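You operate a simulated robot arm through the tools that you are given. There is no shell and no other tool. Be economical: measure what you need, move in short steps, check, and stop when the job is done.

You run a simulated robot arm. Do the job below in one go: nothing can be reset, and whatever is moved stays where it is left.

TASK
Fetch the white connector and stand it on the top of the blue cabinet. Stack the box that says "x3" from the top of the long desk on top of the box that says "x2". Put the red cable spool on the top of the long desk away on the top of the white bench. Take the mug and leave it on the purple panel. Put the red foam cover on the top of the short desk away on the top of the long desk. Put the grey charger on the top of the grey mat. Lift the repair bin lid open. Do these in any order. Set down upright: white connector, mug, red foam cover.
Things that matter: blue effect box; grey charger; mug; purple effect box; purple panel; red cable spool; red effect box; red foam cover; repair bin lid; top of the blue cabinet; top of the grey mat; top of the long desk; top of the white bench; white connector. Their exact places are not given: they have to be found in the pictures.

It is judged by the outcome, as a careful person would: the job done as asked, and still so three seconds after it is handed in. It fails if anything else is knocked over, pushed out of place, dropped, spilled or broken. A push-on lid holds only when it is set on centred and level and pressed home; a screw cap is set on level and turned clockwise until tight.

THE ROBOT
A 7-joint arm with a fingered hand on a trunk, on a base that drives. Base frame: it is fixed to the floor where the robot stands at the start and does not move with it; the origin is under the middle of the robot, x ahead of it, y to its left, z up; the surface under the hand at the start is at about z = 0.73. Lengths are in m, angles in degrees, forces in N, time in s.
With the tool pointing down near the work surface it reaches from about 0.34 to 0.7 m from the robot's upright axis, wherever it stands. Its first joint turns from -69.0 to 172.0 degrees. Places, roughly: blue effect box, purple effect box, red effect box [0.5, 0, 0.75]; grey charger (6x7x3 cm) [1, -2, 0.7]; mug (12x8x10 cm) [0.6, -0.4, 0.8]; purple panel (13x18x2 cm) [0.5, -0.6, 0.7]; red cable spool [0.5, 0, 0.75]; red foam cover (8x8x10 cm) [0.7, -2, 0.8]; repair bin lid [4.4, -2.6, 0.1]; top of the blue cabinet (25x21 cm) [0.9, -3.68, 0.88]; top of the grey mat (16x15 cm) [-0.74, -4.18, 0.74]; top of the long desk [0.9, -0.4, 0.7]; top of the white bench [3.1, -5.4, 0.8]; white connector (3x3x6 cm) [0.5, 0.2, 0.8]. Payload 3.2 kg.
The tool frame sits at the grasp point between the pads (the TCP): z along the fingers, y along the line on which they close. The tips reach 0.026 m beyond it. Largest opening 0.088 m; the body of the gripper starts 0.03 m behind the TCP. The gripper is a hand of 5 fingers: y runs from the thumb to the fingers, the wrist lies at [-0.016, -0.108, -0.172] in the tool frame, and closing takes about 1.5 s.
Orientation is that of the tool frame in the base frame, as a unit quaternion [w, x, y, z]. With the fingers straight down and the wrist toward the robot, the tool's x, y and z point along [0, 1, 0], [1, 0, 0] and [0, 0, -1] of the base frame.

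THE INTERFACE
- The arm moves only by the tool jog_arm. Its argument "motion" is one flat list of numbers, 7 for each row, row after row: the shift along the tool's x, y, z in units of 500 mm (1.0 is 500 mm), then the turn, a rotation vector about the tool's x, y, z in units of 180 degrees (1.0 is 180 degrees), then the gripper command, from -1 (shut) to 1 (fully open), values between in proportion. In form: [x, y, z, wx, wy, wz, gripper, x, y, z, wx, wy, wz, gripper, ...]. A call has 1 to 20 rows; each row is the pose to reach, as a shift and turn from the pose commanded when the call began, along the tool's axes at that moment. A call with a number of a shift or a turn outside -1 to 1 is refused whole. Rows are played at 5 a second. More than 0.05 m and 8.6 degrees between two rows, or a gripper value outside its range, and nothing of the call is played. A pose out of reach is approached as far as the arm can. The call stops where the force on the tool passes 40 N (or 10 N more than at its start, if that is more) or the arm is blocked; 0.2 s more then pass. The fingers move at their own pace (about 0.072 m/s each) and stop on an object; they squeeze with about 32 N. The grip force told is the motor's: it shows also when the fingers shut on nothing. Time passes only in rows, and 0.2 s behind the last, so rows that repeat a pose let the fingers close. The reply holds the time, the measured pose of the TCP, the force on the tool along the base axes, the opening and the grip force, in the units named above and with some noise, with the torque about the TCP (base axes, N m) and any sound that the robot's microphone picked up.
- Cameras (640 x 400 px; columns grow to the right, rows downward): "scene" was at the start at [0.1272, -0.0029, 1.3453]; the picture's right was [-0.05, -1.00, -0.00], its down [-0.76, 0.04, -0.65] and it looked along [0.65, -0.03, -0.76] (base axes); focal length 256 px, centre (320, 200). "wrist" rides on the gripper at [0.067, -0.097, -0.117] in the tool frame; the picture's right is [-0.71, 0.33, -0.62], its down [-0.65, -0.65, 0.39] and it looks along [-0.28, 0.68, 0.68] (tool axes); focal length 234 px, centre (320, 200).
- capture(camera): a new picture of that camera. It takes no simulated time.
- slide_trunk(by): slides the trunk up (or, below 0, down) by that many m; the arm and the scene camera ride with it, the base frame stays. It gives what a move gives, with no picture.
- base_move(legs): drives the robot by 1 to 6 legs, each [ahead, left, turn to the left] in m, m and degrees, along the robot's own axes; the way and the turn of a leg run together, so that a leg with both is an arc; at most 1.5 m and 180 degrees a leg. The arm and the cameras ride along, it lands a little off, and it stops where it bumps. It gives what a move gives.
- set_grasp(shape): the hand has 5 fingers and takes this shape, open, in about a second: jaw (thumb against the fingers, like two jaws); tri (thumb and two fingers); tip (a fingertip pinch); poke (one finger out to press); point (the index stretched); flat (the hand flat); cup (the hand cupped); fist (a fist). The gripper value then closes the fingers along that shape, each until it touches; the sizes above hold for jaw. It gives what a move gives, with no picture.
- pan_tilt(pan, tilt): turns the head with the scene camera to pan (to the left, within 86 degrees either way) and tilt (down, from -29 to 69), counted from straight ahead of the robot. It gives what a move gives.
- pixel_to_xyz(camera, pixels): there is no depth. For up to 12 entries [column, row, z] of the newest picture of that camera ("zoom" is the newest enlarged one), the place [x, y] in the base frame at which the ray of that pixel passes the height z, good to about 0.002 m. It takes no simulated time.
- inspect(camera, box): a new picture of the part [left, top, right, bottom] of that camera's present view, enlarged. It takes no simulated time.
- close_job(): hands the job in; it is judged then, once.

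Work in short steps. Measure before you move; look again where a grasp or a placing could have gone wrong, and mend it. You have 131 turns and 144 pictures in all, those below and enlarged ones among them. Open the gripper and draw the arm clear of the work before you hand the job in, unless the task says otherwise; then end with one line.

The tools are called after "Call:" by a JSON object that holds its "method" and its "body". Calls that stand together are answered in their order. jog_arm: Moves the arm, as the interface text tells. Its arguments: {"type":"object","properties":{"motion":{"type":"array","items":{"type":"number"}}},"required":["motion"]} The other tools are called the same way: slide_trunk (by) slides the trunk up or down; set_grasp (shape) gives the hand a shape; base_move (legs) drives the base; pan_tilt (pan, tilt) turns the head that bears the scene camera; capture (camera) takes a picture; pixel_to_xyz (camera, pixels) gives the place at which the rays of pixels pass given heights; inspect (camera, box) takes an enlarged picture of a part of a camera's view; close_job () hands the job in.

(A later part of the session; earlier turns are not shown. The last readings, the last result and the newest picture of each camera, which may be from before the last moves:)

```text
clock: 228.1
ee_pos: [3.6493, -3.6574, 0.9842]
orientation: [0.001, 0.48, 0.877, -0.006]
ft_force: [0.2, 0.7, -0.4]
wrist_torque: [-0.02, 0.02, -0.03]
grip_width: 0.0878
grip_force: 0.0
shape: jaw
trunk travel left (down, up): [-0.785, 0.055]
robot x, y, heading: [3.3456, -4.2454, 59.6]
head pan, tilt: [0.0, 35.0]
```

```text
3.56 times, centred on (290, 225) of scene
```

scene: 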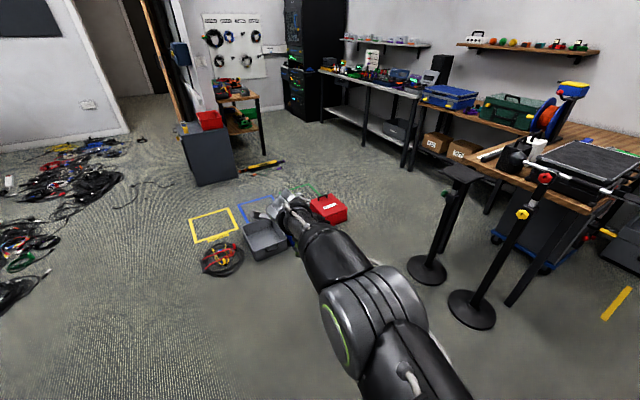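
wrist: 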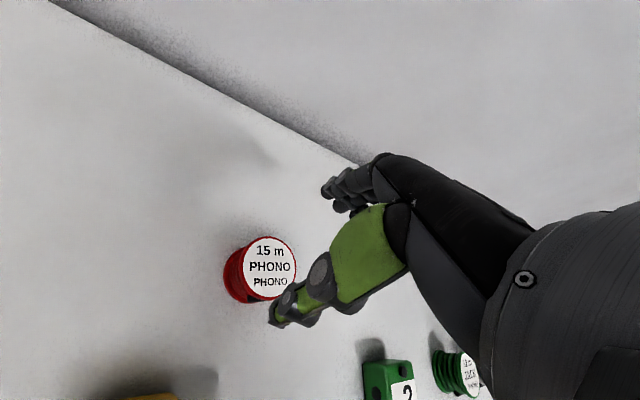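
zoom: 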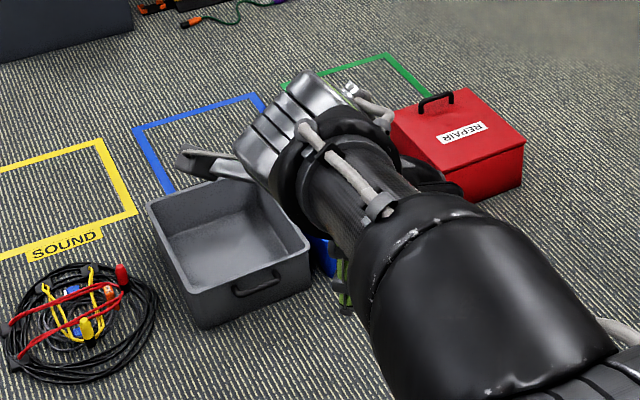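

Call:
{"method": "pixel_to_xyz", "body": {"camera": "zoom", "pixels": [[395, 118, 0.15], [468, 88, 0.15], [525, 143, 0.15], [435, 100, 0.16], [420, 108, 0.15], [453, 97, 0.15], [522, 180, 0.0], [465, 200, 0.0], [462, 165, 0.15]]}}

```text
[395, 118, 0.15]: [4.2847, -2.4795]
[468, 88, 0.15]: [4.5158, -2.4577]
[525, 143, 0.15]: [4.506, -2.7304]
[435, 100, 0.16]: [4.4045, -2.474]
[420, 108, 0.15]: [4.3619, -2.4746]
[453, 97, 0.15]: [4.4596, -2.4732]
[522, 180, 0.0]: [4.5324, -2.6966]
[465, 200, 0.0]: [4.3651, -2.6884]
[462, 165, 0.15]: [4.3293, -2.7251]
```

I check floor obstacles for a route to the front (+y) side of the red bin.

Call:
{"method": "pixel_to_xyz", "body": {"camera": "scene", "pixels": [[130, 185, 0], [75, 218, 0], [50, 270, 0], [200, 186, 0], [240, 178, 0], [262, 170, 0], [200, 262, 0], [165, 185, 0], [360, 145, 0], [405, 168, 0], [445, 200, 0], [510, 300, 0]]}}

```text
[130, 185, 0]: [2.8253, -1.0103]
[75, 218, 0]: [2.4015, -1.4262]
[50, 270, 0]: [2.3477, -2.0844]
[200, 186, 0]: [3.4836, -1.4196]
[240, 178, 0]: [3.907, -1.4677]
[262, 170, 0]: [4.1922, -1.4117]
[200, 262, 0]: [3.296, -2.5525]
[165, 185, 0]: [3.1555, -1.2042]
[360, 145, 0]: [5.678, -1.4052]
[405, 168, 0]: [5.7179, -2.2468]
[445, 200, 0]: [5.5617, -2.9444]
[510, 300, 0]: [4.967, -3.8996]
```

The right-hand gap is closed by stands, so I go round the left: (2.8, −3.0) → (2.8, −1.9) → (4.4, −1.87), facing −y.

Call:
{"method": "base_move", "body": {"legs": [[0.8, 1.1, 0], [0.95, 0.56, 0], [0, 0, -59.6], [0.8, 0, 0], [0.8, 0, 0], [0, 0, -90]]}}

Call:
{"method": "pan_tilt", "body": {"pan": 0, "tilt": 58}}

Call:
{"method": "capture", "body": {"camera": "scene"}}

```text
clock: 254.4
ee_pos: [4.4161, -2.5604, 0.9825]
orientation: [-0.006, 0.971, -0.239, -0.003]
ft_force: [0.0, -0.1, -0.8]
wrist_torque: [0.0, 0.01, -0.02]
grip_width: 0.0879
grip_force: 0.0
shape: jaw
trunk travel left (down, up): [-0.785, 0.055]
robot x, y, heading: [4.3894, -1.8991, -90.3]
head pan, tilt: [0.0, 35.0]
```

```text
clock: 255.3
ee_pos: [4.4166, -2.5592, 0.9838]
orientation: [-0.006, 0.971, -0.239, -0.002]
ft_force: [-0.8, 0.2, 0.2]
wrist_torque: [0.0, 0.01, -0.01]
grip_width: 0.088
grip_force: 0.0
shape: jaw
trunk travel left (down, up): [-0.785, 0.055]
robot x, y, heading: [4.3881, -1.8954, -90.7]
head pan, tilt: [0.0, 58.0]
```

```text
42 pictures are left
```

scene: 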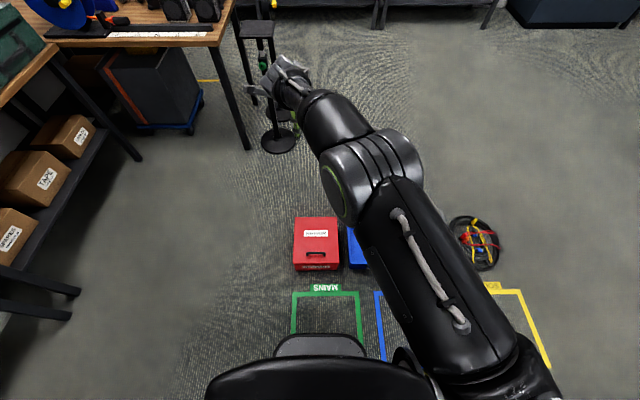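

Call:
{"method": "inspect", "body": {"camera": "scene", "box": [280, 205, 380, 285]}}

Call:
{"method": "pixel_to_xyz", "body": {"camera": "zoom", "pixels": [[100, 60, 0.15], [285, 60, 0.15], [290, 278, 0.15], [83, 278, 0.15], [145, 240, 0.18], [225, 240, 0.18], [145, 255, 0.15], [225, 255, 0.15], [290, 322, 0.0], [85, 322, 0.0], [185, 238, 0.18]]}}

```text
5.00 times, centred on (330, 245) of scene
```

zoom: 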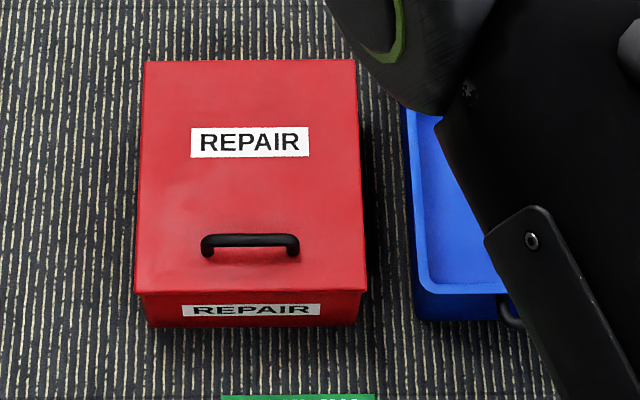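

```text
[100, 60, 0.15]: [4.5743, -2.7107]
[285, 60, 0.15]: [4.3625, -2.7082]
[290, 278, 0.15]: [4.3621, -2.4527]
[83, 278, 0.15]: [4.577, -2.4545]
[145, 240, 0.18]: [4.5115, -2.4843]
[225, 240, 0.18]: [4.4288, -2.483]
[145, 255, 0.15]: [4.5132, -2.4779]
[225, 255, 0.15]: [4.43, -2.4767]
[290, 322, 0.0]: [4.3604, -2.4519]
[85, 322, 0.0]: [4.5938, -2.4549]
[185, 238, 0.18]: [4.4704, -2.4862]
```

Bar of the handle ≈ x 4.354–4.451, y ≈ −2.488, z ≈ 0.165; lid top ≈0.13, hinge at y≈−2.71. Align the hand with the bar (close along y), then lower the trunk.

Call:
{"method": "jog_arm", "body": {"motion": [-0.023, -0.028, 0, 0, 0, -0.038, 1, -0.046, -0.056, 0, 0, 0, -0.077, 1, -0.069, -0.084, 0, 0, 0, -0.115, 1, -0.0917, -0.112, 0, 0, 0, -0.153, 1, -0.0917, -0.112, 0, 0, 0, -0.153, 1]}}

Call:
{"method": "slide_trunk", "body": {"by": -0.6}}

Call:
{"method": "capture", "body": {"camera": "wrist"}}

Call:
{"method": "capture", "body": {"camera": "scene"}}

```text
clock: 256.5
ee_pos: [4.4006, -2.4888, 0.9855]
orientation: [-0.006, 1.0, 0.0, -0.001]
ft_force: [0.0, 0.5, 0.5]
wrist_torque: [0.0, -0.01, 0.01]
grip_width: 0.0877
grip_force: 0.0
shape: jaw
trunk travel left (down, up): [-0.785, 0.055]
robot x, y, heading: [4.3899, -1.8978, -90.4]
head pan, tilt: [0.0, 58.0]
```

```text
refused: -0.6 is not a number from -0.4 to 0.4
```

```text
40 pictures are left
```

wrist: 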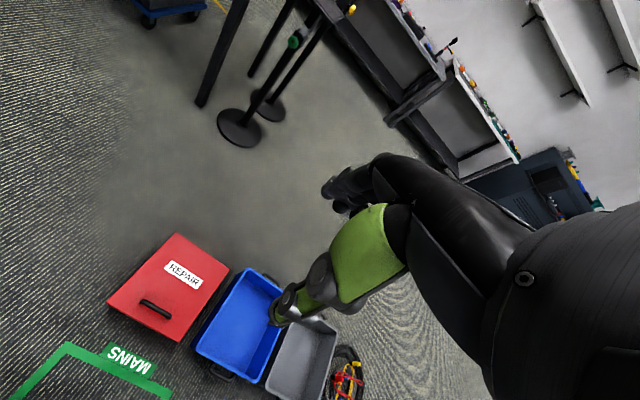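

```text
39 pictures are left
```

scene: 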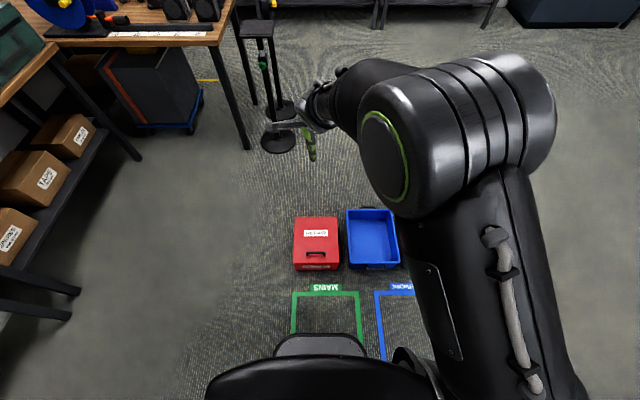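

Slide down in two parts (−0.38, −0.30).

Call:
{"method": "pixel_to_xyz", "body": {"camera": "wrist", "pixels": [[141, 300, 0.165], [170, 317, 0.165], [156, 308, 0.165], [156, 308, 0.15]]}}

Call:
{"method": "slide_trunk", "body": {"by": -0.38}}

Call:
{"method": "slide_trunk", "body": {"by": -0.3}}

Call:
{"method": "capture", "body": {"camera": "wrist"}}

Call:
{"method": "capture", "body": {"camera": "scene"}}

```text
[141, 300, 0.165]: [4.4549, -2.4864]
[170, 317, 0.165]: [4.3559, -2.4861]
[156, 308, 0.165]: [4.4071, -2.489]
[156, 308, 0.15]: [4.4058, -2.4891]
```

```text
clock: 260.2
ee_pos: [4.4001, -2.4899, 0.6044]
orientation: [-0.006, 1.0, -0.001, -0.002]
ft_force: [-0.9, 0.6, 0.4]
wrist_torque: [0.03, 0.02, -0.02]
grip_width: 0.0879
grip_force: 0.1
shape: jaw
trunk travel left (down, up): [-0.405, 0.435]
robot x, y, heading: [4.3889, -1.8967, -90.5]
head pan, tilt: [0.0, 58.0]
```

```text
clock: 263.2
ee_pos: [4.4002, -2.4887, 0.3041]
orientation: [-0.005, 1.0, 0.0, -0.001]
ft_force: [0.3, -0.3, -0.2]
wrist_torque: [-0.04, 0.0, -0.02]
grip_width: 0.0879
grip_force: 0.1
shape: jaw
trunk travel left (down, up): [-0.105, 0.735]
robot x, y, heading: [4.3931, -1.8958, -90.8]
head pan, tilt: [0.0, 58.0]
```

```text
38 pictures are left
```

wrist: 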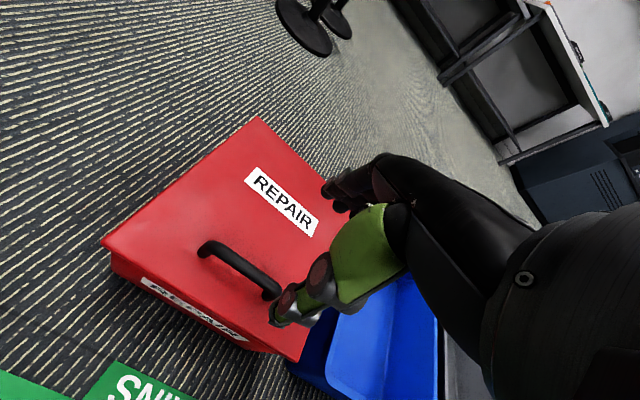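

```text
37 pictures are left
```

scene: 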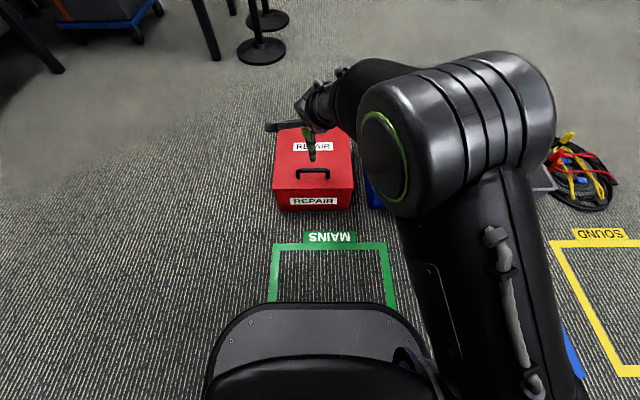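

Call:
{"method": "pixel_to_xyz", "body": {"camera": "wrist", "pixels": [[207, 247, 0.165], [272, 288, 0.165], [240, 266, 0.165], [240, 266, 0.155], [102, 243, 0.13], [256, 117, 0.13]]}}

Call:
{"method": "pixel_to_xyz", "body": {"camera": "scene", "pixels": [[300, 171, 0.165], [327, 171, 0.165], [313, 171, 0.165], [313, 171, 0.155], [274, 189, 0.13], [350, 190, 0.13], [277, 130, 0.13]]}}

```text
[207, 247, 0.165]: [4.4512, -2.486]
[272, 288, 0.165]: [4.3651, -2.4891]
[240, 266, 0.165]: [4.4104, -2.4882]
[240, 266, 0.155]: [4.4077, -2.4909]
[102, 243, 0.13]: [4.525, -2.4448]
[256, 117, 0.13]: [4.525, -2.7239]
```

```text
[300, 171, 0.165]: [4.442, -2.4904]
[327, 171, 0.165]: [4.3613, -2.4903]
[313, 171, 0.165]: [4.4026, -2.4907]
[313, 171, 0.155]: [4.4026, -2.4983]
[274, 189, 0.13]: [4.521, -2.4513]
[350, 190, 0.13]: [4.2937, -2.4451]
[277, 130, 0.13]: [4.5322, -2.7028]
```

Bar confirmed at y=−2.489, x centre 4.404. Descend to z≈0.172 over it.

Call:
{"method": "jog_arm", "body": {"motion": [0, 0, 0.08, 0, 0, 0, 1, 0, 0, 0.16, 0, 0, 0, 1, 0, 0, 0.22, 0, 0, 0, 1, 0, 0, 0.26, 0, 0, 0, 1, 0, 0, 0.26, 0, 0, 0, 1]}}

Call:
{"method": "capture", "body": {"camera": "wrist"}}

```text
clock: 264.4
ee_pos: [4.4002, -2.4863, 0.1754]
orientation: [-0.006, 1.0, 0.0, -0.001]
ft_force: [1.2, 0.1, -0.4]
wrist_torque: [0.01, -0.02, 0.01]
grip_width: 0.0878
grip_force: 0.0
shape: jaw
trunk travel left (down, up): [-0.105, 0.735]
robot x, y, heading: [4.3891, -1.8984, -90.8]
head pan, tilt: [0.0, 58.0]
```

```text
36 pictures are left
```

wrist: 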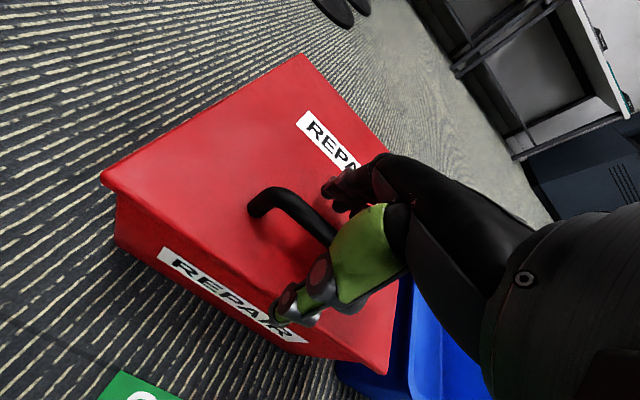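

Fingers straddle the bar. Lower 5 mm and close.

Call:
{"method": "jog_arm", "body": {"motion": [0, 0, 0.01, 0, 0, 0, 1, 0, 0, 0.01, 0, 0, 0, -1, 0, 0, 0.01, 0, 0, 0, -1, 0, 0, 0.01, 0, 0, 0, -1, 0, 0, 0.01, 0, 0, 0, -1, 0, 0, 0.01, 0, 0, 0, -1, 0, 0, 0.01, 0, 0, 0, -1, 0, 0, 0.01, 0, 0, 0, -1, 0, 0, 0.01, 0, 0, 0, -1]}}

Call:
{"method": "inspect", "body": {"camera": "wrist", "box": [200, 130, 420, 340]}}

```text
clock: 266.4
ee_pos: [4.3999, -2.4861, 0.1719]
orientation: [-0.006, 1.0, 0.0, -0.001]
ft_force: [-0.1, 12.1, 5.5]
wrist_torque: [-1.11, 0.25, -0.04]
grip_width: 0.0246
grip_force: 32.0
shape: jaw
trunk travel left (down, up): [-0.105, 0.735]
robot x, y, heading: [4.3868, -1.8962, -90.8]
head pan, tilt: [0.0, 58.0]
```

```text
1.90 times, centred on (310, 235) of wrist
```

zoom: 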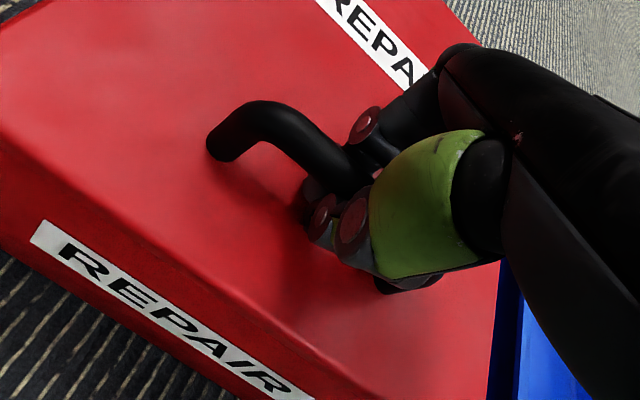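

Bar gripped. Lift along the hinge arc (radius ≈0.23 m) to about 30°, tilting the hand half as much.

Call:
{"method": "jog_arm", "body": {"motion": [0.0, 0.007, -0.029, 0.0104, 0, 0, -1, 0, 0.0156, -0.058, 0.0208, 0, 0, -1, 0, 0.027, -0.087, 0.031, 0, 0, -1, 0, 0.04, -0.114, 0.0417, 0, 0, -1, 0, 0.054, -0.141, 0.052, 0, 0, -1, 0, 0.069, -0.167, 0.0625, 0, 0, -1, 0, 0.087, -0.191, 0.073, 0, 0, -1, 0, 0.106, -0.214, 0.0833, 0, 0, -1, 0, 0.106, -0.214, 0.0833, 0, 0, -1]}}

Call:
{"method": "capture", "body": {"camera": "wrist"}}

Call:
{"method": "capture", "body": {"camera": "scene"}}

```text
clock: 268.4
ee_pos: [4.4014, -2.5399, 0.2801]
orientation: [-0.133, 0.991, 0.0, -0.001]
ft_force: [0.8, 28.3, 24.2]
wrist_torque: [0.08, 0.0, -0.03]
grip_width: 0.0198
grip_force: 31.9
shape: jaw
trunk travel left (down, up): [-0.105, 0.735]
robot x, y, heading: [4.3877, -1.8965, -90.6]
head pan, tilt: [0.0, 58.0]
```

```text
34 pictures are left
```

wrist: 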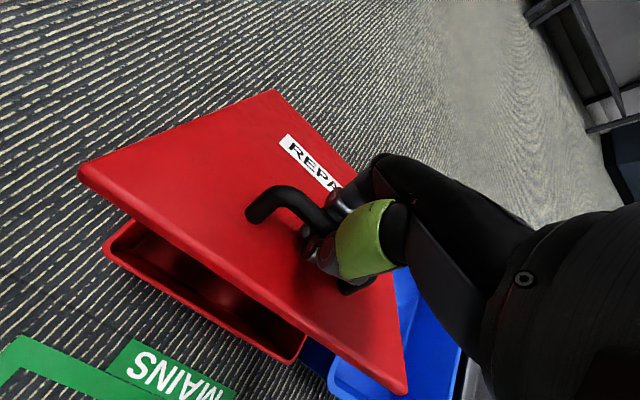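

```text
33 pictures are left
```

scene: 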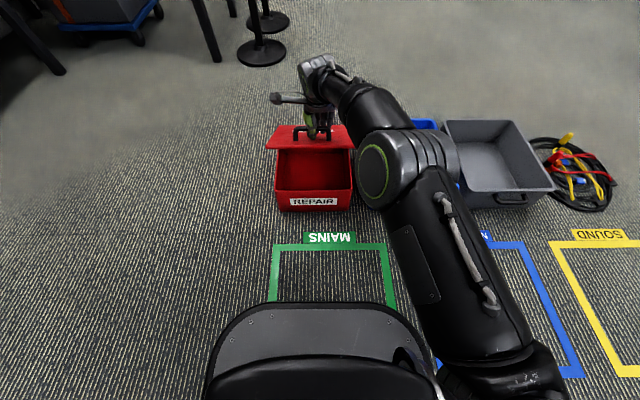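

The lid opens. The reaction (28, 24 N) is radially outward, so I shift my arc outward a little and continue a small step.

Call:
{"method": "jog_arm", "body": {"motion": [0, -0.004, -0.008, 0, 0, 0, -1, 0, -0.004, -0.008, 0, 0, 0, -1, 0, 0.008, -0.035, 0.01, 0, 0, -1, 0, 0.019, -0.06, 0.0195, 0, 0, -1, 0, 0.019, -0.06, 0.0195, 0, 0, -1]}}

```text
clock: 269.6
ee_pos: [4.3973, -2.5434, 0.2976]
orientation: [-0.169, 0.986, 0.0, 0.0]
ft_force: [15.9, -17.0, -16.3]
wrist_torque: [0.11, 0.13, -0.11]
grip_width: 0.0229
grip_force: 31.9
shape: jaw
out of reach, approached as far as the arm can: row 3, 4, 5
trunk travel left (down, up): [-0.105, 0.735]
robot x, y, heading: [4.391, -1.8966, -90.8]
head pan, tilt: [0.0, 58.0]
```

Out of reach from here. I lower the lid back along the same arc, then come closer and do the full arc.

Call:
{"method": "jog_arm", "body": {"motion": [0.003, 0.005, 0.035, -0.025, 0, 0, -1, 0.005, -0.002, 0.066, -0.035, 0, 0, -1, 0.005, -0.009, 0.098, -0.0457, 0, 0, -1, 0.005, -0.014, 0.127, -0.056, 0, 0, -1, 0.005, -0.02, 0.157, -0.0667, 0, 0, -1, 0.005, -0.022, 0.187, -0.077, 0, 0, -1, 0.005, -0.0234, 0.217, -0.0874, 0, 0, -1, 0.005, -0.024, 0.246, -0.098, 0, 0, -1, 0.005, -0.0242, 0.272, -0.106, 0, 0, -1, 0.005, -0.0242, 0.272, -0.106, 0, 0, -1]}}

Call:
{"method": "capture", "body": {"camera": "scene"}}

```text
clock: 271.8
ee_pos: [4.3978, -2.4883, 0.1782]
orientation: [0.001, 1.0, 0.0, 0.001]
ft_force: [7.1, 15.0, 9.6]
wrist_torque: [-1.81, 0.54, -0.02]
grip_width: 0.0197
grip_force: 31.8
shape: jaw
trunk travel left (down, up): [-0.105, 0.735]
robot x, y, heading: [4.3912, -1.897, -90.7]
head pan, tilt: [0.0, 58.0]
```

```text
32 pictures are left
```

scene: 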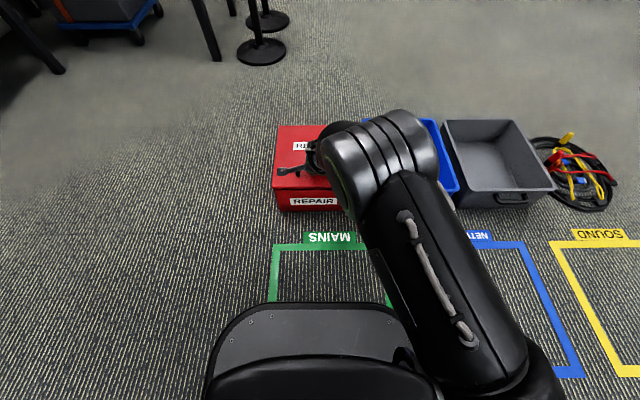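

Lid closed again. Release, rise, drive 0.15 m closer, and re-align on the bar.

Call:
{"method": "jog_arm", "body": {"motion": [0, 0, 0, 0, 0, 0, 0.2, 0, 0, 0, 0, 0, 0, 1, 0, 0, 0, 0, 0, 0, 1, 0, 0, 0, 0, 0, 0, 1, 0, 0, -0.08, 0, 0, 0, 1, 0, 0, -0.16, 0, 0, 0, 1, 0, 0, -0.22, 0, 0, 0, 1]}}

Call:
{"method": "base_move", "body": {"legs": [[0.15, 0, 0]]}}

```text
clock: 273.4
ee_pos: [4.3974, -2.4875, 0.2869]
orientation: [-0.001, 1.0, 0.001, 0.0]
ft_force: [-0.2, -0.2, -0.5]
wrist_torque: [0.05, -0.02, 0.02]
grip_width: 0.0877
grip_force: 0.0
shape: jaw
trunk travel left (down, up): [-0.105, 0.735]
robot x, y, heading: [4.3918, -1.8939, -90.4]
head pan, tilt: [0.0, 58.0]
```

```text
clock: 274.7
ee_pos: [4.3948, -2.637, 0.2877]
orientation: [0.0, 1.0, -0.001, -0.002]
ft_force: [0.6, -0.3, 0.0]
wrist_torque: [0.01, 0.03, -0.01]
grip_width: 0.0878
grip_force: 0.0
shape: jaw
trunk travel left (down, up): [-0.105, 0.735]
robot x, y, heading: [4.385, -2.0468, -90.8]
head pan, tilt: [0.0, 58.0]
```

Call:
{"method": "jog_arm", "body": {"motion": [0.016, -0.08, 0, 0, 0, 0, 1, 0.016, -0.16, 0, 0, 0, 0, 1, 0.016, -0.23, 0, 0, 0, 0, 1, 0.016, -0.296, 0, 0, 0, 0, 1, 0.016, -0.296, 0, 0, 0, 0, 1]}}

Call:
{"method": "capture", "body": {"camera": "wrist"}}

Call:
{"method": "pixel_to_xyz", "body": {"camera": "wrist", "pixels": [[205, 245, 0.165], [240, 266, 0.165], [272, 288, 0.165]]}}

```text
clock: 275.9
ee_pos: [4.4035, -2.4924, 0.2924]
orientation: [-0.002, 1.0, -0.008, 0.012]
ft_force: [0.1, 0.2, -0.4]
wrist_torque: [0.02, 0.0, 0.03]
grip_width: 0.0879
grip_force: 0.1
shape: jaw
trunk travel left (down, up): [-0.105, 0.735]
robot x, y, heading: [4.3858, -2.0523, -90.9]
head pan, tilt: [0.0, 58.0]
```

```text
31 pictures are left
```

wrist: 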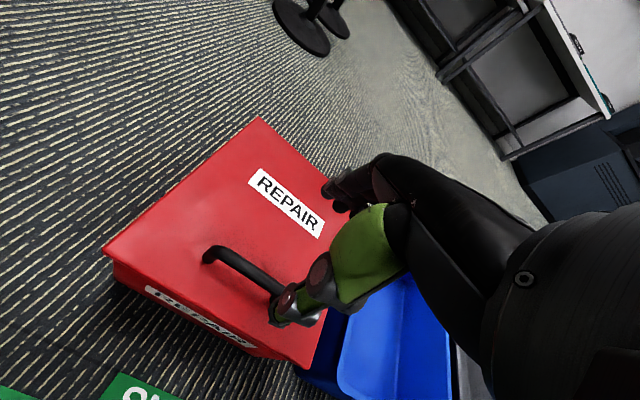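

```text
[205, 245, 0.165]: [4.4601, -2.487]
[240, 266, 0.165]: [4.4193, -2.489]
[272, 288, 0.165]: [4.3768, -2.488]
```

Aligned (y −2.492 vs bar −2.489). Descend and grip again.

Call:
{"method": "jog_arm", "body": {"motion": [0, -0.006, 0.08, 0, 0, 0, 1, 0, -0.006, 0.16, 0, 0, 0, 1, 0, -0.006, 0.22, 0, 0, 0, 1, 0, -0.006, 0.24, 0, 0, 0, 1, 0, -0.006, 0.24, 0, 0, 0, 1, 0, -0.006, 0.24, 0, 0, 0, -1, 0, -0.006, 0.24, 0, 0, 0, -1, 0, -0.006, 0.24, 0, 0, 0, -1, 0, -0.006, 0.24, 0, 0, 0, -1, 0, -0.006, 0.24, 0, 0, 0, -1, 0, -0.006, 0.24, 0, 0, 0, -1, 0, -0.006, 0.24, 0, 0, 0, -1]}}

Call:
{"method": "inspect", "body": {"camera": "wrist", "box": [200, 130, 420, 340]}}

```text
clock: 278.5
ee_pos: [4.4025, -2.4865, 0.1693]
orientation: [0.001, 1.0, -0.002, 0.0]
ft_force: [1.3, -0.9, 20.1]
wrist_torque: [-0.23, 0.3, -0.28]
grip_width: 0.0539
grip_force: 31.7
shape: jaw
trunk travel left (down, up): [-0.105, 0.735]
robot x, y, heading: [4.3871, -2.0465, -90.8]
head pan, tilt: [0.0, 58.0]
```

```text
1.90 times, centred on (310, 235) of wrist
```

zoom: 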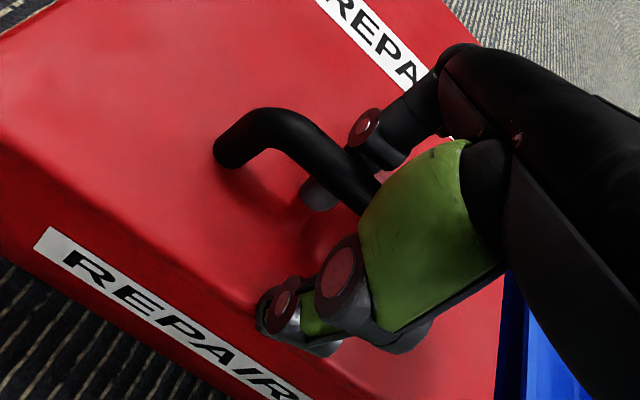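

The thumb tip drags on the lid (20 N up). Raise 4 mm and finish closing.

Call:
{"method": "jog_arm", "body": {"motion": [0, 0, -0.01, 0, 0, 0, -1, 0, 0, -0.01, 0, 0, 0, -1, 0, 0, -0.01, 0, 0, 0, -1, 0, 0, -0.01, 0, 0, 0, -1, 0, 0, -0.01, 0, 0, 0, -1]}}

Call:
{"method": "inspect", "body": {"camera": "wrist", "box": [200, 130, 420, 340]}}

```text
clock: 279.7
ee_pos: [4.4034, -2.4857, 0.1706]
orientation: [-0.002, 1.0, -0.003, -0.001]
ft_force: [-1.3, 1.7, -1.3]
wrist_torque: [0.09, 0.28, -0.22]
grip_width: 0.053
grip_force: 31.8
shape: jaw
trunk travel left (down, up): [-0.105, 0.735]
robot x, y, heading: [4.383, -2.0455, -90.6]
head pan, tilt: [0.0, 58.0]
```

```text
1.90 times, centred on (310, 235) of wrist
```

zoom: 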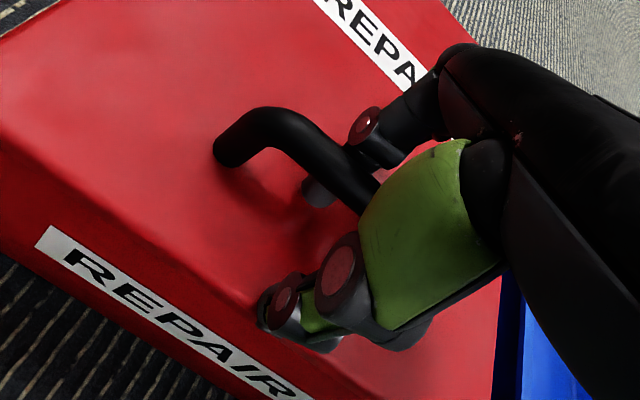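

The thumb still did not close. Open, raise 6 mm, shift x −3 mm, and close again.

Call:
{"method": "jog_arm", "body": {"motion": [0, 0, 0, 0, 0, 0, 0.6, 0, 0, -0.012, 0, 0, 0, 1, -0.006, 0, -0.014, 0, 0, 0, 1, -0.006, 0, -0.014, 0, 0, 0, 1, -0.006, 0, -0.014, 0, 0, 0, -1, -0.006, 0, -0.014, 0, 0, 0, -1, -0.006, 0, -0.014, 0, 0, 0, -1, -0.006, 0, -0.014, 0, 0, 0, -1, -0.006, 0, -0.014, 0, 0, 0, -1, -0.006, 0, -0.014, 0, 0, 0, -1, -0.006, 0, -0.014, 0, 0, 0, -1, -0.006, 0, -0.014, 0, 0, 0, -1]}}

Call:
{"method": "inspect", "body": {"camera": "wrist", "box": [200, 130, 420, 340]}}

```text
clock: 282.3
ee_pos: [4.4005, -2.4864, 0.1795]
orientation: [-0.001, 1.0, -0.002, -0.001]
ft_force: [-0.6, 1.8, 0.1]
wrist_torque: [-0.06, 0.15, 0.19]
grip_width: 0.002
grip_force: 31.6
shape: jaw
trunk travel left (down, up): [-0.105, 0.735]
robot x, y, heading: [4.3858, -2.05, -90.7]
head pan, tilt: [0.0, 58.0]
```

```text
1.90 times, centred on (310, 235) of wrist
```

zoom: 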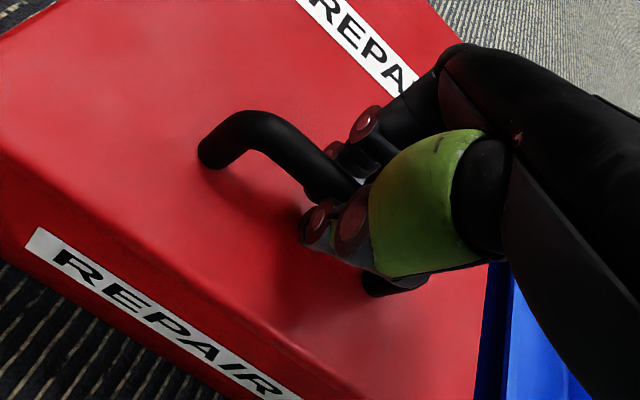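

The fingertips now meet under the bar, caging it. Lift along the arc to ~30°.

Call:
{"method": "jog_arm", "body": {"motion": [0, 0.0116, -0.04, 0.0139, 0, 0, -1, 0, 0.027, -0.079, 0.0278, 0, 0, -1, 0, 0.0456, -0.117, 0.0417, 0, 0, -1, 0, 0.067, -0.153, 0.0556, 0, 0, -1, 0, 0.092, -0.187, 0.0694, 0, 0, -1, 0, 0.12, -0.218, 0.0833, 0, 0, -1, 0, 0.12, -0.218, 0.0833, 0, 0, -1]}}

Call:
{"method": "capture", "body": {"camera": "wrist"}}

```text
clock: 283.9
ee_pos: [4.4014, -2.5462, 0.2921]
orientation: [-0.129, 0.992, -0.002, 0.0]
ft_force: [-1.4, 26.6, 23.2]
wrist_torque: [0.29, 0.02, 0.07]
grip_width: 0.0019
grip_force: 31.8
shape: jaw
trunk travel left (down, up): [-0.105, 0.735]
robot x, y, heading: [4.3854, -2.0404, -90.5]
head pan, tilt: [0.0, 58.0]
```

```text
27 pictures are left
```

wrist: 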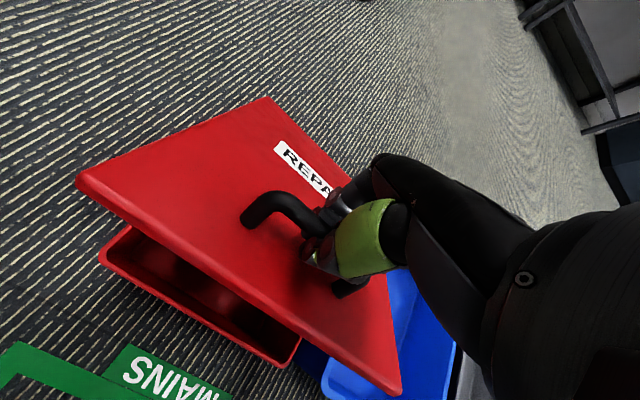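

About 30° open with outward radial force 35 N. Shift outward ~3 mm and continue to 40°.

Call:
{"method": "jog_arm", "body": {"motion": [0, -0.0044, -0.0024, 0, 0, 0, -1, 0, -0.0044, -0.0024, 0, 0, 0, -1, 0, 0.018, -0.0387, 0.0139, 0, 0, -1, 0, 0.0427, -0.0734, 0.0278, 0, 0, -1, 0, 0.0427, -0.0734, 0.0278, 0, 0, -1]}}

```text
clock: 285.1
ee_pos: [4.4013, -2.5785, 0.32]
orientation: [-0.172, 0.985, -0.001, 0.0]
ft_force: [1.4, 10.2, 13.5]
wrist_torque: [0.18, 0.0, 0.16]
grip_width: 0.0021
grip_force: 32.4
shape: jaw
trunk travel left (down, up): [-0.105, 0.735]
robot x, y, heading: [4.3864, -2.0479, -90.7]
head pan, tilt: [0.0, 58.0]
```

Force fell to 17 N. Continue to ~60°.

Call:
{"method": "jog_arm", "body": {"motion": [0, 0.0236, -0.035, 0.0139, 0, 0, -1, 0, 0.0506, -0.0668, 0.0278, 0, 0, -1, 0, 0.0812, -0.0962, 0.0417, 0, 0, -1, 0, 0.1142, -0.123, 0.0556, 0, 0, -1, 0, 0.1142, -0.123, 0.0556, 0, 0, -1]}}

Call:
{"method": "capture", "body": {"camera": "scene"}}

```text
clock: 286.3
ee_pos: [4.4, -2.6458, 0.356]
orientation: [-0.261, 0.965, -0.001, 0.0]
ft_force: [6.8, 1.6, 4.5]
wrist_torque: [0.1, -0.1, 0.16]
grip_width: 0.0026
grip_force: 31.9
shape: jaw
out of reach, approached as far as the arm can: row 4, 5
trunk travel left (down, up): [-0.105, 0.735]
robot x, y, heading: [4.3836, -2.0457, -90.8]
head pan, tilt: [0.0, 58.0]
```

```text
26 pictures are left
```

scene: 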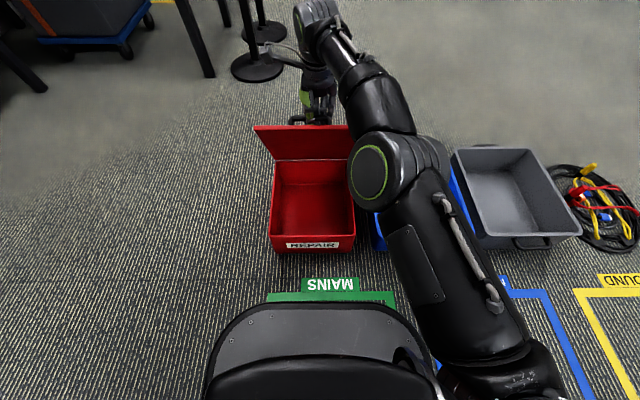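

Lid is ~58° open; the arm is at its reach. The tangent is nearly horizontal now, so driving forward can continue it; I check base clearance to the bin.

Call:
{"method": "pixel_to_xyz", "body": {"camera": "scene", "pixels": [[315, 306, 0.15], [315, 306, 0.3], [315, 306, 0.0], [311, 250, 0.0], [255, 126, 0.3], [350, 126, 0.3]]}}

```text
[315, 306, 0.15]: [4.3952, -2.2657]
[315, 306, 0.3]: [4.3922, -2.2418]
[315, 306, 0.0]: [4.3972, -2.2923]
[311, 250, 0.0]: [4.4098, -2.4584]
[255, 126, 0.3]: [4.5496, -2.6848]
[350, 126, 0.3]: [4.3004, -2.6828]
```

Base front is at y≈−2.27, bin at −2.45. Drive forward 3.5 cm, following the tangent, and nudge the trunk up.

Call:
{"method": "slide_trunk", "body": {"by": 0.005}}

Call:
{"method": "base_move", "body": {"legs": [[0.04, 0, 0]]}}

```text
clock: 286.9
ee_pos: [4.3996, -2.6469, 0.358]
orientation: [-0.262, 0.965, -0.001, -0.001]
ft_force: [6.2, -3.1, -10.6]
wrist_torque: [0.1, -0.15, 0.22]
grip_width: 0.0032
grip_force: 32.1
shape: jaw
trunk travel left (down, up): [-0.11, 0.73]
robot x, y, heading: [4.3842, -2.0502, -90.7]
head pan, tilt: [0.0, 58.0]
```

```text
clock: 287.8
ee_pos: [4.4, -2.6861, 0.3652]
orientation: [-0.256, 0.967, -0.002, 0.001]
ft_force: [7.4, 3.0, 16.7]
wrist_torque: [0.02, -0.12, 0.12]
grip_width: 0.003
grip_force: 32.0
shape: jaw
trunk travel left (down, up): [-0.11, 0.73]
robot x, y, heading: [4.385, -2.0873, -90.6]
head pan, tilt: [0.0, 58.0]
```

θ≈70° now. Another 4 cm.

Call:
{"method": "slide_trunk", "body": {"by": 0.004}}

Call:
{"method": "base_move", "body": {"legs": [[0.04, 0, 0]]}}

Call:
{"method": "capture", "body": {"camera": "scene"}}

Call:
{"method": "capture", "body": {"camera": "wrist"}}

```text
clock: 288.3
ee_pos: [4.4005, -2.6867, 0.3654]
orientation: [-0.259, 0.966, -0.001, 0.0]
ft_force: [2.3, 0.2, -2.9]
wrist_torque: [0.09, -0.11, 0.13]
grip_width: 0.0031
grip_force: 32.0
shape: jaw
trunk travel left (down, up): [-0.114, 0.726]
robot x, y, heading: [4.3864, -2.0847, -90.7]
head pan, tilt: [0.0, 58.0]
```

```text
clock: 289.2
ee_pos: [4.4005, -2.7269, 0.3669]
orientation: [-0.258, 0.966, -0.001, 0.001]
ft_force: [6.0, 0.2, -4.4]
wrist_torque: [0.17, -0.21, 0.11]
grip_width: 0.0032
grip_force: 32.3
shape: jaw
trunk travel left (down, up): [-0.114, 0.726]
robot x, y, heading: [4.3872, -2.1276, -90.7]
head pan, tilt: [0.0, 58.0]
```

```text
25 pictures are left
```

scene: 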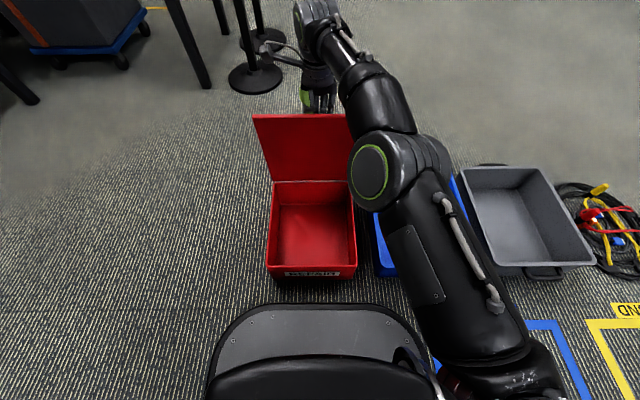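

```text
24 pictures are left
```

wrist: 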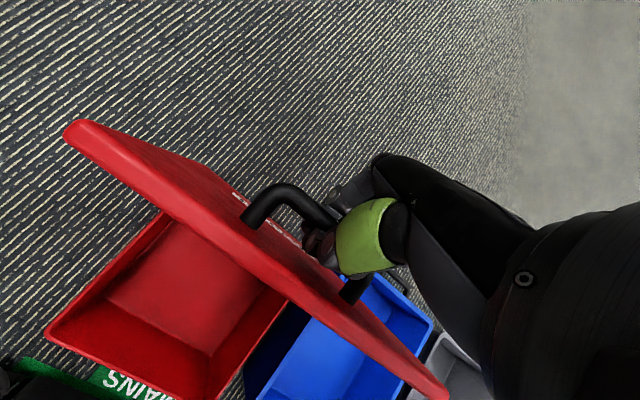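

θ≈80°. One more 4 cm forward (base front then ~6 cm from the bin).

Call:
{"method": "base_move", "body": {"legs": [[0.035, 0, 0]]}}

```text
clock: 290.0
ee_pos: [4.3989, -2.7626, 0.3612]
orientation: [-0.263, 0.965, 0.0, 0.0]
ft_force: [3.4, 5.4, -23.0]
wrist_torque: [0.33, -0.24, 0.14]
grip_width: 0.0035
grip_force: 32.2
shape: jaw
trunk travel left (down, up): [-0.114, 0.726]
robot x, y, heading: [4.3835, -2.1608, -90.7]
head pan, tilt: [0.0, 58.0]
```

Now past the top of the arc (−23 N z). Continue with the arm: move back-and-down 4 cm while untilting the hand 10° for reach.

Call:
{"method": "jog_arm", "body": {"motion": [0, 0.005, 0.006, -0.01, 0, 0, -1, 0, 0.027, 0.0, -0.025, 0, 0, -1, 0, 0.05, -0.01, -0.04, 0, 0, -1, 0, 0.0736, -0.019, -0.0556, 0, 0, -1, 0, 0.0736, -0.019, -0.0556, 0, 0, -1]}}

Call:
{"method": "capture", "body": {"camera": "scene"}}

```text
clock: 291.2
ee_pos: [4.4018, -2.7985, 0.3529]
orientation: [-0.178, 0.984, 0.0, -0.001]
ft_force: [-1.6, 8.5, -4.8]
wrist_torque: [1.72, -0.32, 0.12]
grip_width: 0.0013
grip_force: 32.0
shape: jaw
trunk travel left (down, up): [-0.114, 0.726]
robot x, y, heading: [4.3872, -2.1589, -90.6]
head pan, tilt: [0.0, 58.0]
```

```text
23 pictures are left
```

scene: 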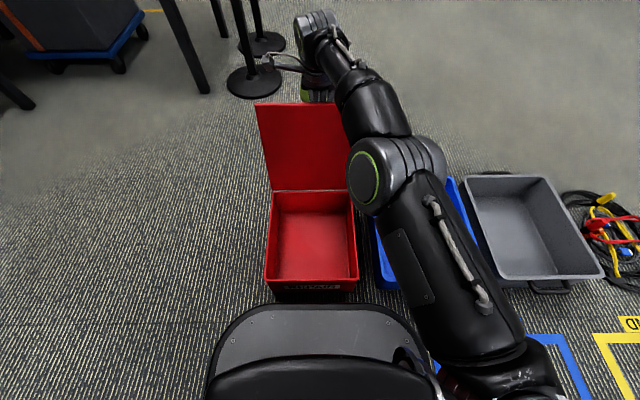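

Lid ≈96°. Push a bit further (to ~103°) so it stays when released.

Call:
{"method": "jog_arm", "body": {"motion": [0, 0.034, 0.001, -0.015, 0, 0, -1, 0, 0.068, 0.0045, -0.03, 0, 0, -1, 0, 0.068, 0.0045, -0.03, 0, 0, -1]}}

Call:
{"method": "capture", "body": {"camera": "wrist"}}

```text
clock: 292.0
ee_pos: [4.3996, -2.8202, 0.3489]
orientation: [-0.122, 0.993, 0.0, 0.002]
ft_force: [9.3, -0.5, 35.4]
wrist_torque: [3.73, -0.04, -0.3]
grip_width: 0.0002
grip_force: 32.1
shape: jaw
out of reach, approached as far as the arm can: row 1, 2, 3
trunk travel left (down, up): [-0.114, 0.726]
robot x, y, heading: [4.3853, -2.162, -90.7]
head pan, tilt: [0.0, 58.0]
```

```text
22 pictures are left
```

wrist: 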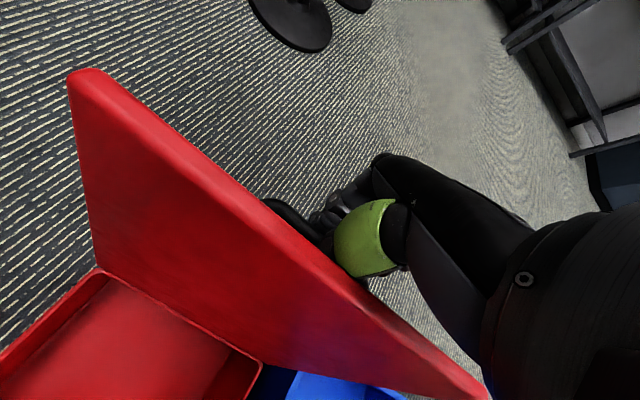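

Lid is past vertical; the thumb base touches its edge. Open the fingers partially only and check.

Call:
{"method": "jog_arm", "body": {"motion": [0, 0, 0, 0, 0, 0, -0.5, 0, 0, 0, 0, 0, 0, -0.5, 0, 0, 0, 0, 0, 0, -0.5, 0, 0, 0, 0, 0, 0, -0.5]}}

Call:
{"method": "capture", "body": {"camera": "wrist"}}

```text
clock: 293.0
ee_pos: [4.3963, -2.8192, 0.337]
orientation: [-0.132, 0.991, -0.001, 0.0]
ft_force: [-1.1, 2.6, -7.5]
wrist_torque: [-0.12, 0.0, 0.02]
grip_width: 0.022
grip_force: 0.1
shape: jaw
trunk travel left (down, up): [-0.114, 0.726]
robot x, y, heading: [4.3843, -2.1613, -90.8]
head pan, tilt: [0.0, 58.0]
```

```text
21 pictures are left
```

wrist: 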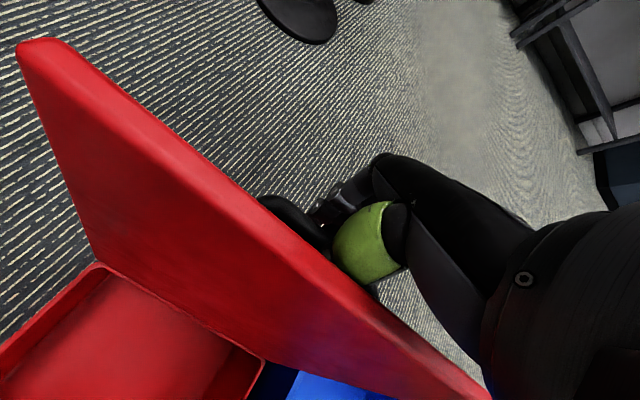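

Released with light forces. Withdraw along the tool axis, up and slightly away from the lid.

Call:
{"method": "jog_arm", "body": {"motion": [0, 0, -0.03, 0, 0, 0, -0.5, 0, 0, -0.06, 0, 0, 0, -0.5, 0, 0, -0.1, 0, 0, 0, -0.5, 0, 0, -0.14, 0, 0, 0, -0.5]}}

Call:
{"method": "capture", "body": {"camera": "wrist"}}

```text
clock: 294.0
ee_pos: [4.3876, -2.8147, 0.3938]
orientation: [-0.13, 0.992, 0.0, 0.001]
ft_force: [-1.4, -0.6, 0.0]
wrist_torque: [0.04, 0.01, 0.02]
grip_width: 0.0218
grip_force: 0.0
shape: jaw
out of reach, approached as far as the arm can: row 1, 2, 3, 4
trunk travel left (down, up): [-0.114, 0.726]
robot x, y, heading: [4.3899, -2.1599, -90.8]
head pan, tilt: [0.0, 58.0]
```

```text
20 pictures are left
```

wrist: 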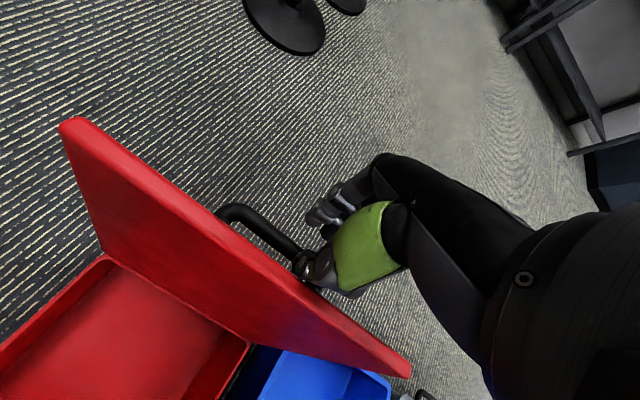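

The bar is free of the fingers and the lid stays. Raise the trunk.

Call:
{"method": "slide_trunk", "body": {"by": 0.3}}

Call:
{"method": "capture", "body": {"camera": "scene"}}

```text
clock: 297.0
ee_pos: [4.387, -2.8142, 0.6933]
orientation: [-0.131, 0.991, 0.0, 0.0]
ft_force: [0.2, -0.1, -0.8]
wrist_torque: [-0.02, -0.01, 0.03]
grip_width: 0.0218
grip_force: 0.1
shape: jaw
trunk travel left (down, up): [-0.414, 0.426]
robot x, y, heading: [4.3861, -2.1612, -90.6]
head pan, tilt: [0.0, 58.0]
```

```text
19 pictures are left
```

scene: 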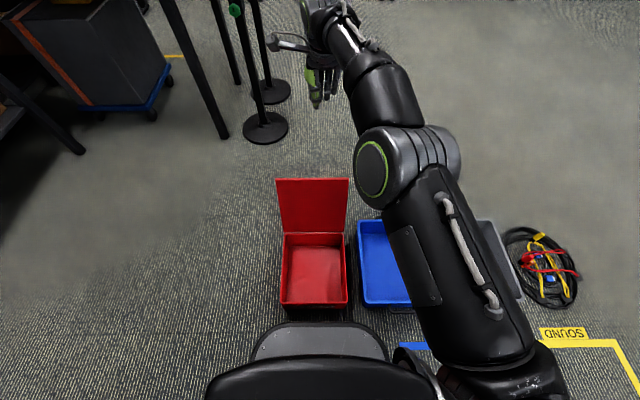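

The lid stays open. Straighten the hand, raise the trunk, back off, and drive toward the short desk for the charger.

Call:
{"method": "jog_arm", "body": {"motion": [0, -0.05, -0.01, -0.04, 0, 0, 1, 0, -0.1, -0.02, -0.083, 0, 0, 1, 0, -0.1, -0.02, -0.083, 0, 0, 1]}}

Call:
{"method": "slide_trunk", "body": {"by": 0.3}}

Call:
{"method": "base_move", "body": {"legs": [[-0.35, 0, 0.6], [0, -0.8, 0], [0, -0.76, 0], [1.13, 0, 0], [0, 0, -90], [0.9, 0, 0]]}}

```text
clock: 297.8
ee_pos: [4.3873, -2.7699, 0.7167]
orientation: [0.001, 1.0, -0.001, 0.001]
ft_force: [-0.3, 0.0, 0.7]
wrist_torque: [-0.02, 0.06, 0.01]
grip_width: 0.0882
grip_force: 0.1
shape: jaw
out of reach, approached as far as the arm can: row 1
trunk travel left (down, up): [-0.414, 0.426]
robot x, y, heading: [4.3812, -2.1572, -90.5]
head pan, tilt: [0.0, 58.0]
```

```text
clock: 300.8
ee_pos: [4.3874, -2.7685, 1.0155]
orientation: [0.002, 1.0, 0.0, 0.001]
ft_force: [0.8, -0.1, -0.3]
wrist_torque: [0.0, 0.0, 0.04]
grip_width: 0.0878
grip_force: 0.1
shape: jaw
trunk travel left (down, up): [-0.714, 0.126]
robot x, y, heading: [4.3892, -2.1624, -90.6]
head pan, tilt: [0.0, 58.0]
```

```text
clock: 324.3
ee_pos: [1.3221, -2.922, 1.0166]
orientation: [0.0, -0.703, 0.711, 0.001]
ft_force: [0.2, 0.8, 0.6]
wrist_torque: [-0.05, 0.03, -0.02]
grip_width: 0.0876
grip_force: 0.0
shape: jaw
trunk travel left (down, up): [-0.714, 0.126]
robot x, y, heading: [1.9263, -2.9271, 178.9]
head pan, tilt: [0.0, 58.0]
```

Continue: forward 0.88, turn right to face the short desk, forward 0.3, and look.

Call:
{"method": "base_move", "body": {"legs": [[0.88, 0, 0], [0, 0, -89], [0.3, 0, 0]]}}

Call:
{"method": "pan_tilt", "body": {"pan": 0, "tilt": 52}}

Call:
{"method": "capture", "body": {"camera": "scene"}}

Call:
{"method": "capture", "body": {"camera": "wrist"}}

```text
clock: 334.4
ee_pos: [1.0486, -2.0011, 1.016]
orientation: [0.0, -0.003, 1.0, 0.001]
ft_force: [0.8, -0.5, 0.0]
wrist_torque: [-0.02, -0.04, -0.01]
grip_width: 0.0879
grip_force: 0.1
shape: jaw
trunk travel left (down, up): [-0.714, 0.126]
robot x, y, heading: [1.0536, -2.6087, 89.3]
head pan, tilt: [0.0, 58.0]
```

```text
clock: 335.1
ee_pos: [1.0478, -2.0015, 1.0151]
orientation: [0.0, -0.002, 1.0, 0.001]
ft_force: [-0.3, 1.1, -0.1]
wrist_torque: [-0.03, 0.01, -0.01]
grip_width: 0.0878
grip_force: 0.1
shape: jaw
trunk travel left (down, up): [-0.714, 0.126]
robot x, y, heading: [1.0524, -2.6089, 89.5]
head pan, tilt: [0.0, 52.0]
```

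```text
18 pictures are left
```

scene: 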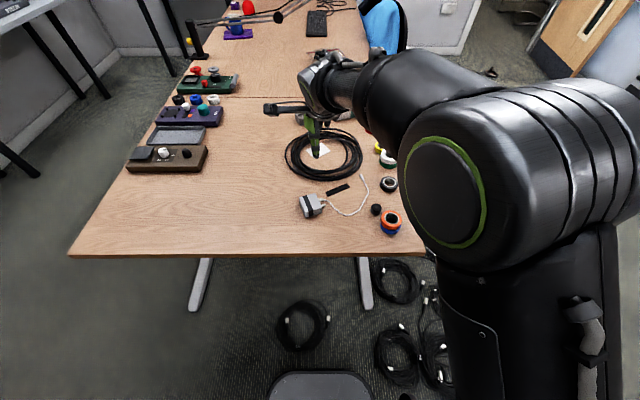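

```text
17 pictures are left
```

wrist: 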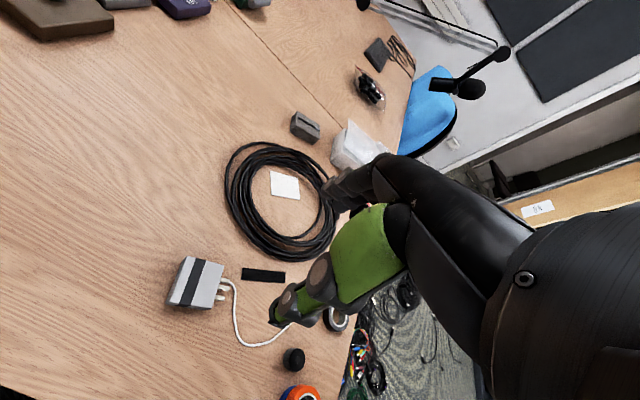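

Call:
{"method": "inspect", "body": {"camera": "scene", "box": [285, 175, 385, 240]}}

Call:
{"method": "pixel_to_xyz", "body": {"camera": "wrist", "pixels": [[188, 257, 0.76], [222, 262, 0.76], [213, 307, 0.755], [168, 303, 0.755], [197, 282, 0.76], [227, 290, 0.745]]}}

```text
6.15 times, centred on (335, 208) of scene
```

zoom: 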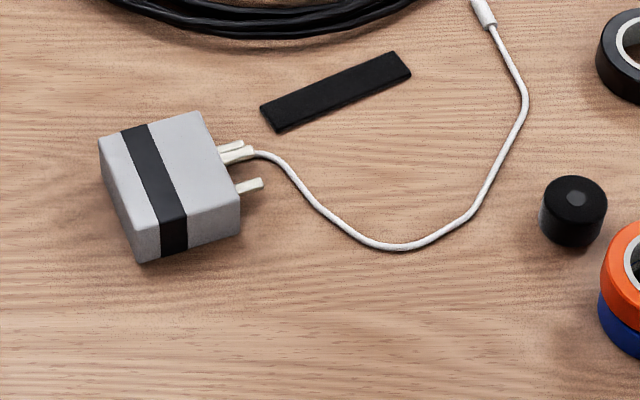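

```text
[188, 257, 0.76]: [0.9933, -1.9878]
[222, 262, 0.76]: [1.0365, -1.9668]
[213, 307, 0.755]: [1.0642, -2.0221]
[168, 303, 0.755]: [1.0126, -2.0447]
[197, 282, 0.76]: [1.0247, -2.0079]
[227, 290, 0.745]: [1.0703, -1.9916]
```

Call:
{"method": "pixel_to_xyz", "body": {"camera": "zoom", "pixels": [[100, 138, 0.76], [202, 112, 0.76], [240, 195, 0.76], [135, 230, 0.76], [145, 262, 0.73], [238, 235, 0.73], [170, 170, 0.76]]}}

```text
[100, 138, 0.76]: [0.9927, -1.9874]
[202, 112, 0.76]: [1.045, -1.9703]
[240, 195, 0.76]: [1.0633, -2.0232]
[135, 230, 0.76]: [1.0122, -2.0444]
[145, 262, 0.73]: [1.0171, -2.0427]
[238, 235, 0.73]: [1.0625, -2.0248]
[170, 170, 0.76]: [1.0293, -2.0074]
```

Charger: 5.5 cm square, top 0.76, centre (1.028, −2.006), turned 18°, prongs toward +x. Turn the hand 18° and descend to z≈0.83.

Call:
{"method": "jog_arm", "body": {"motion": [0.02, -0.004, 0.06, 0, 0, -0.035, 1, 0.04, -0.009, 0.13, 0, 0, -0.07, 1, 0.04, -0.009, 0.21, 0, 0, -0.103, 1, 0.04, -0.009, 0.29, 0, 0, -0.103, 1, 0.04, -0.009, 0.36, 0, 0, -0.103, 1, 0.04, -0.009, 0.37, 0, 0, -0.103, 1]}}

Call:
{"method": "capture", "body": {"camera": "wrist"}}

```text
clock: 336.4
ee_pos: [1.0274, -2.007, 0.8298]
orientation: [-0.001, -0.164, 0.986, 0.001]
ft_force: [-0.2, 0.8, 0.2]
wrist_torque: [0.0, 0.03, -0.01]
grip_width: 0.0878
grip_force: 0.1
shape: jaw
trunk travel left (down, up): [-0.714, 0.126]
robot x, y, heading: [1.0531, -2.6114, 89.5]
head pan, tilt: [0.0, 52.0]
```

```text
15 pictures are left
```

wrist: 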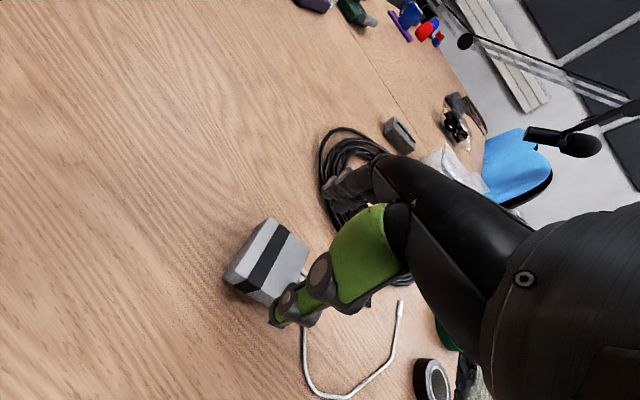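

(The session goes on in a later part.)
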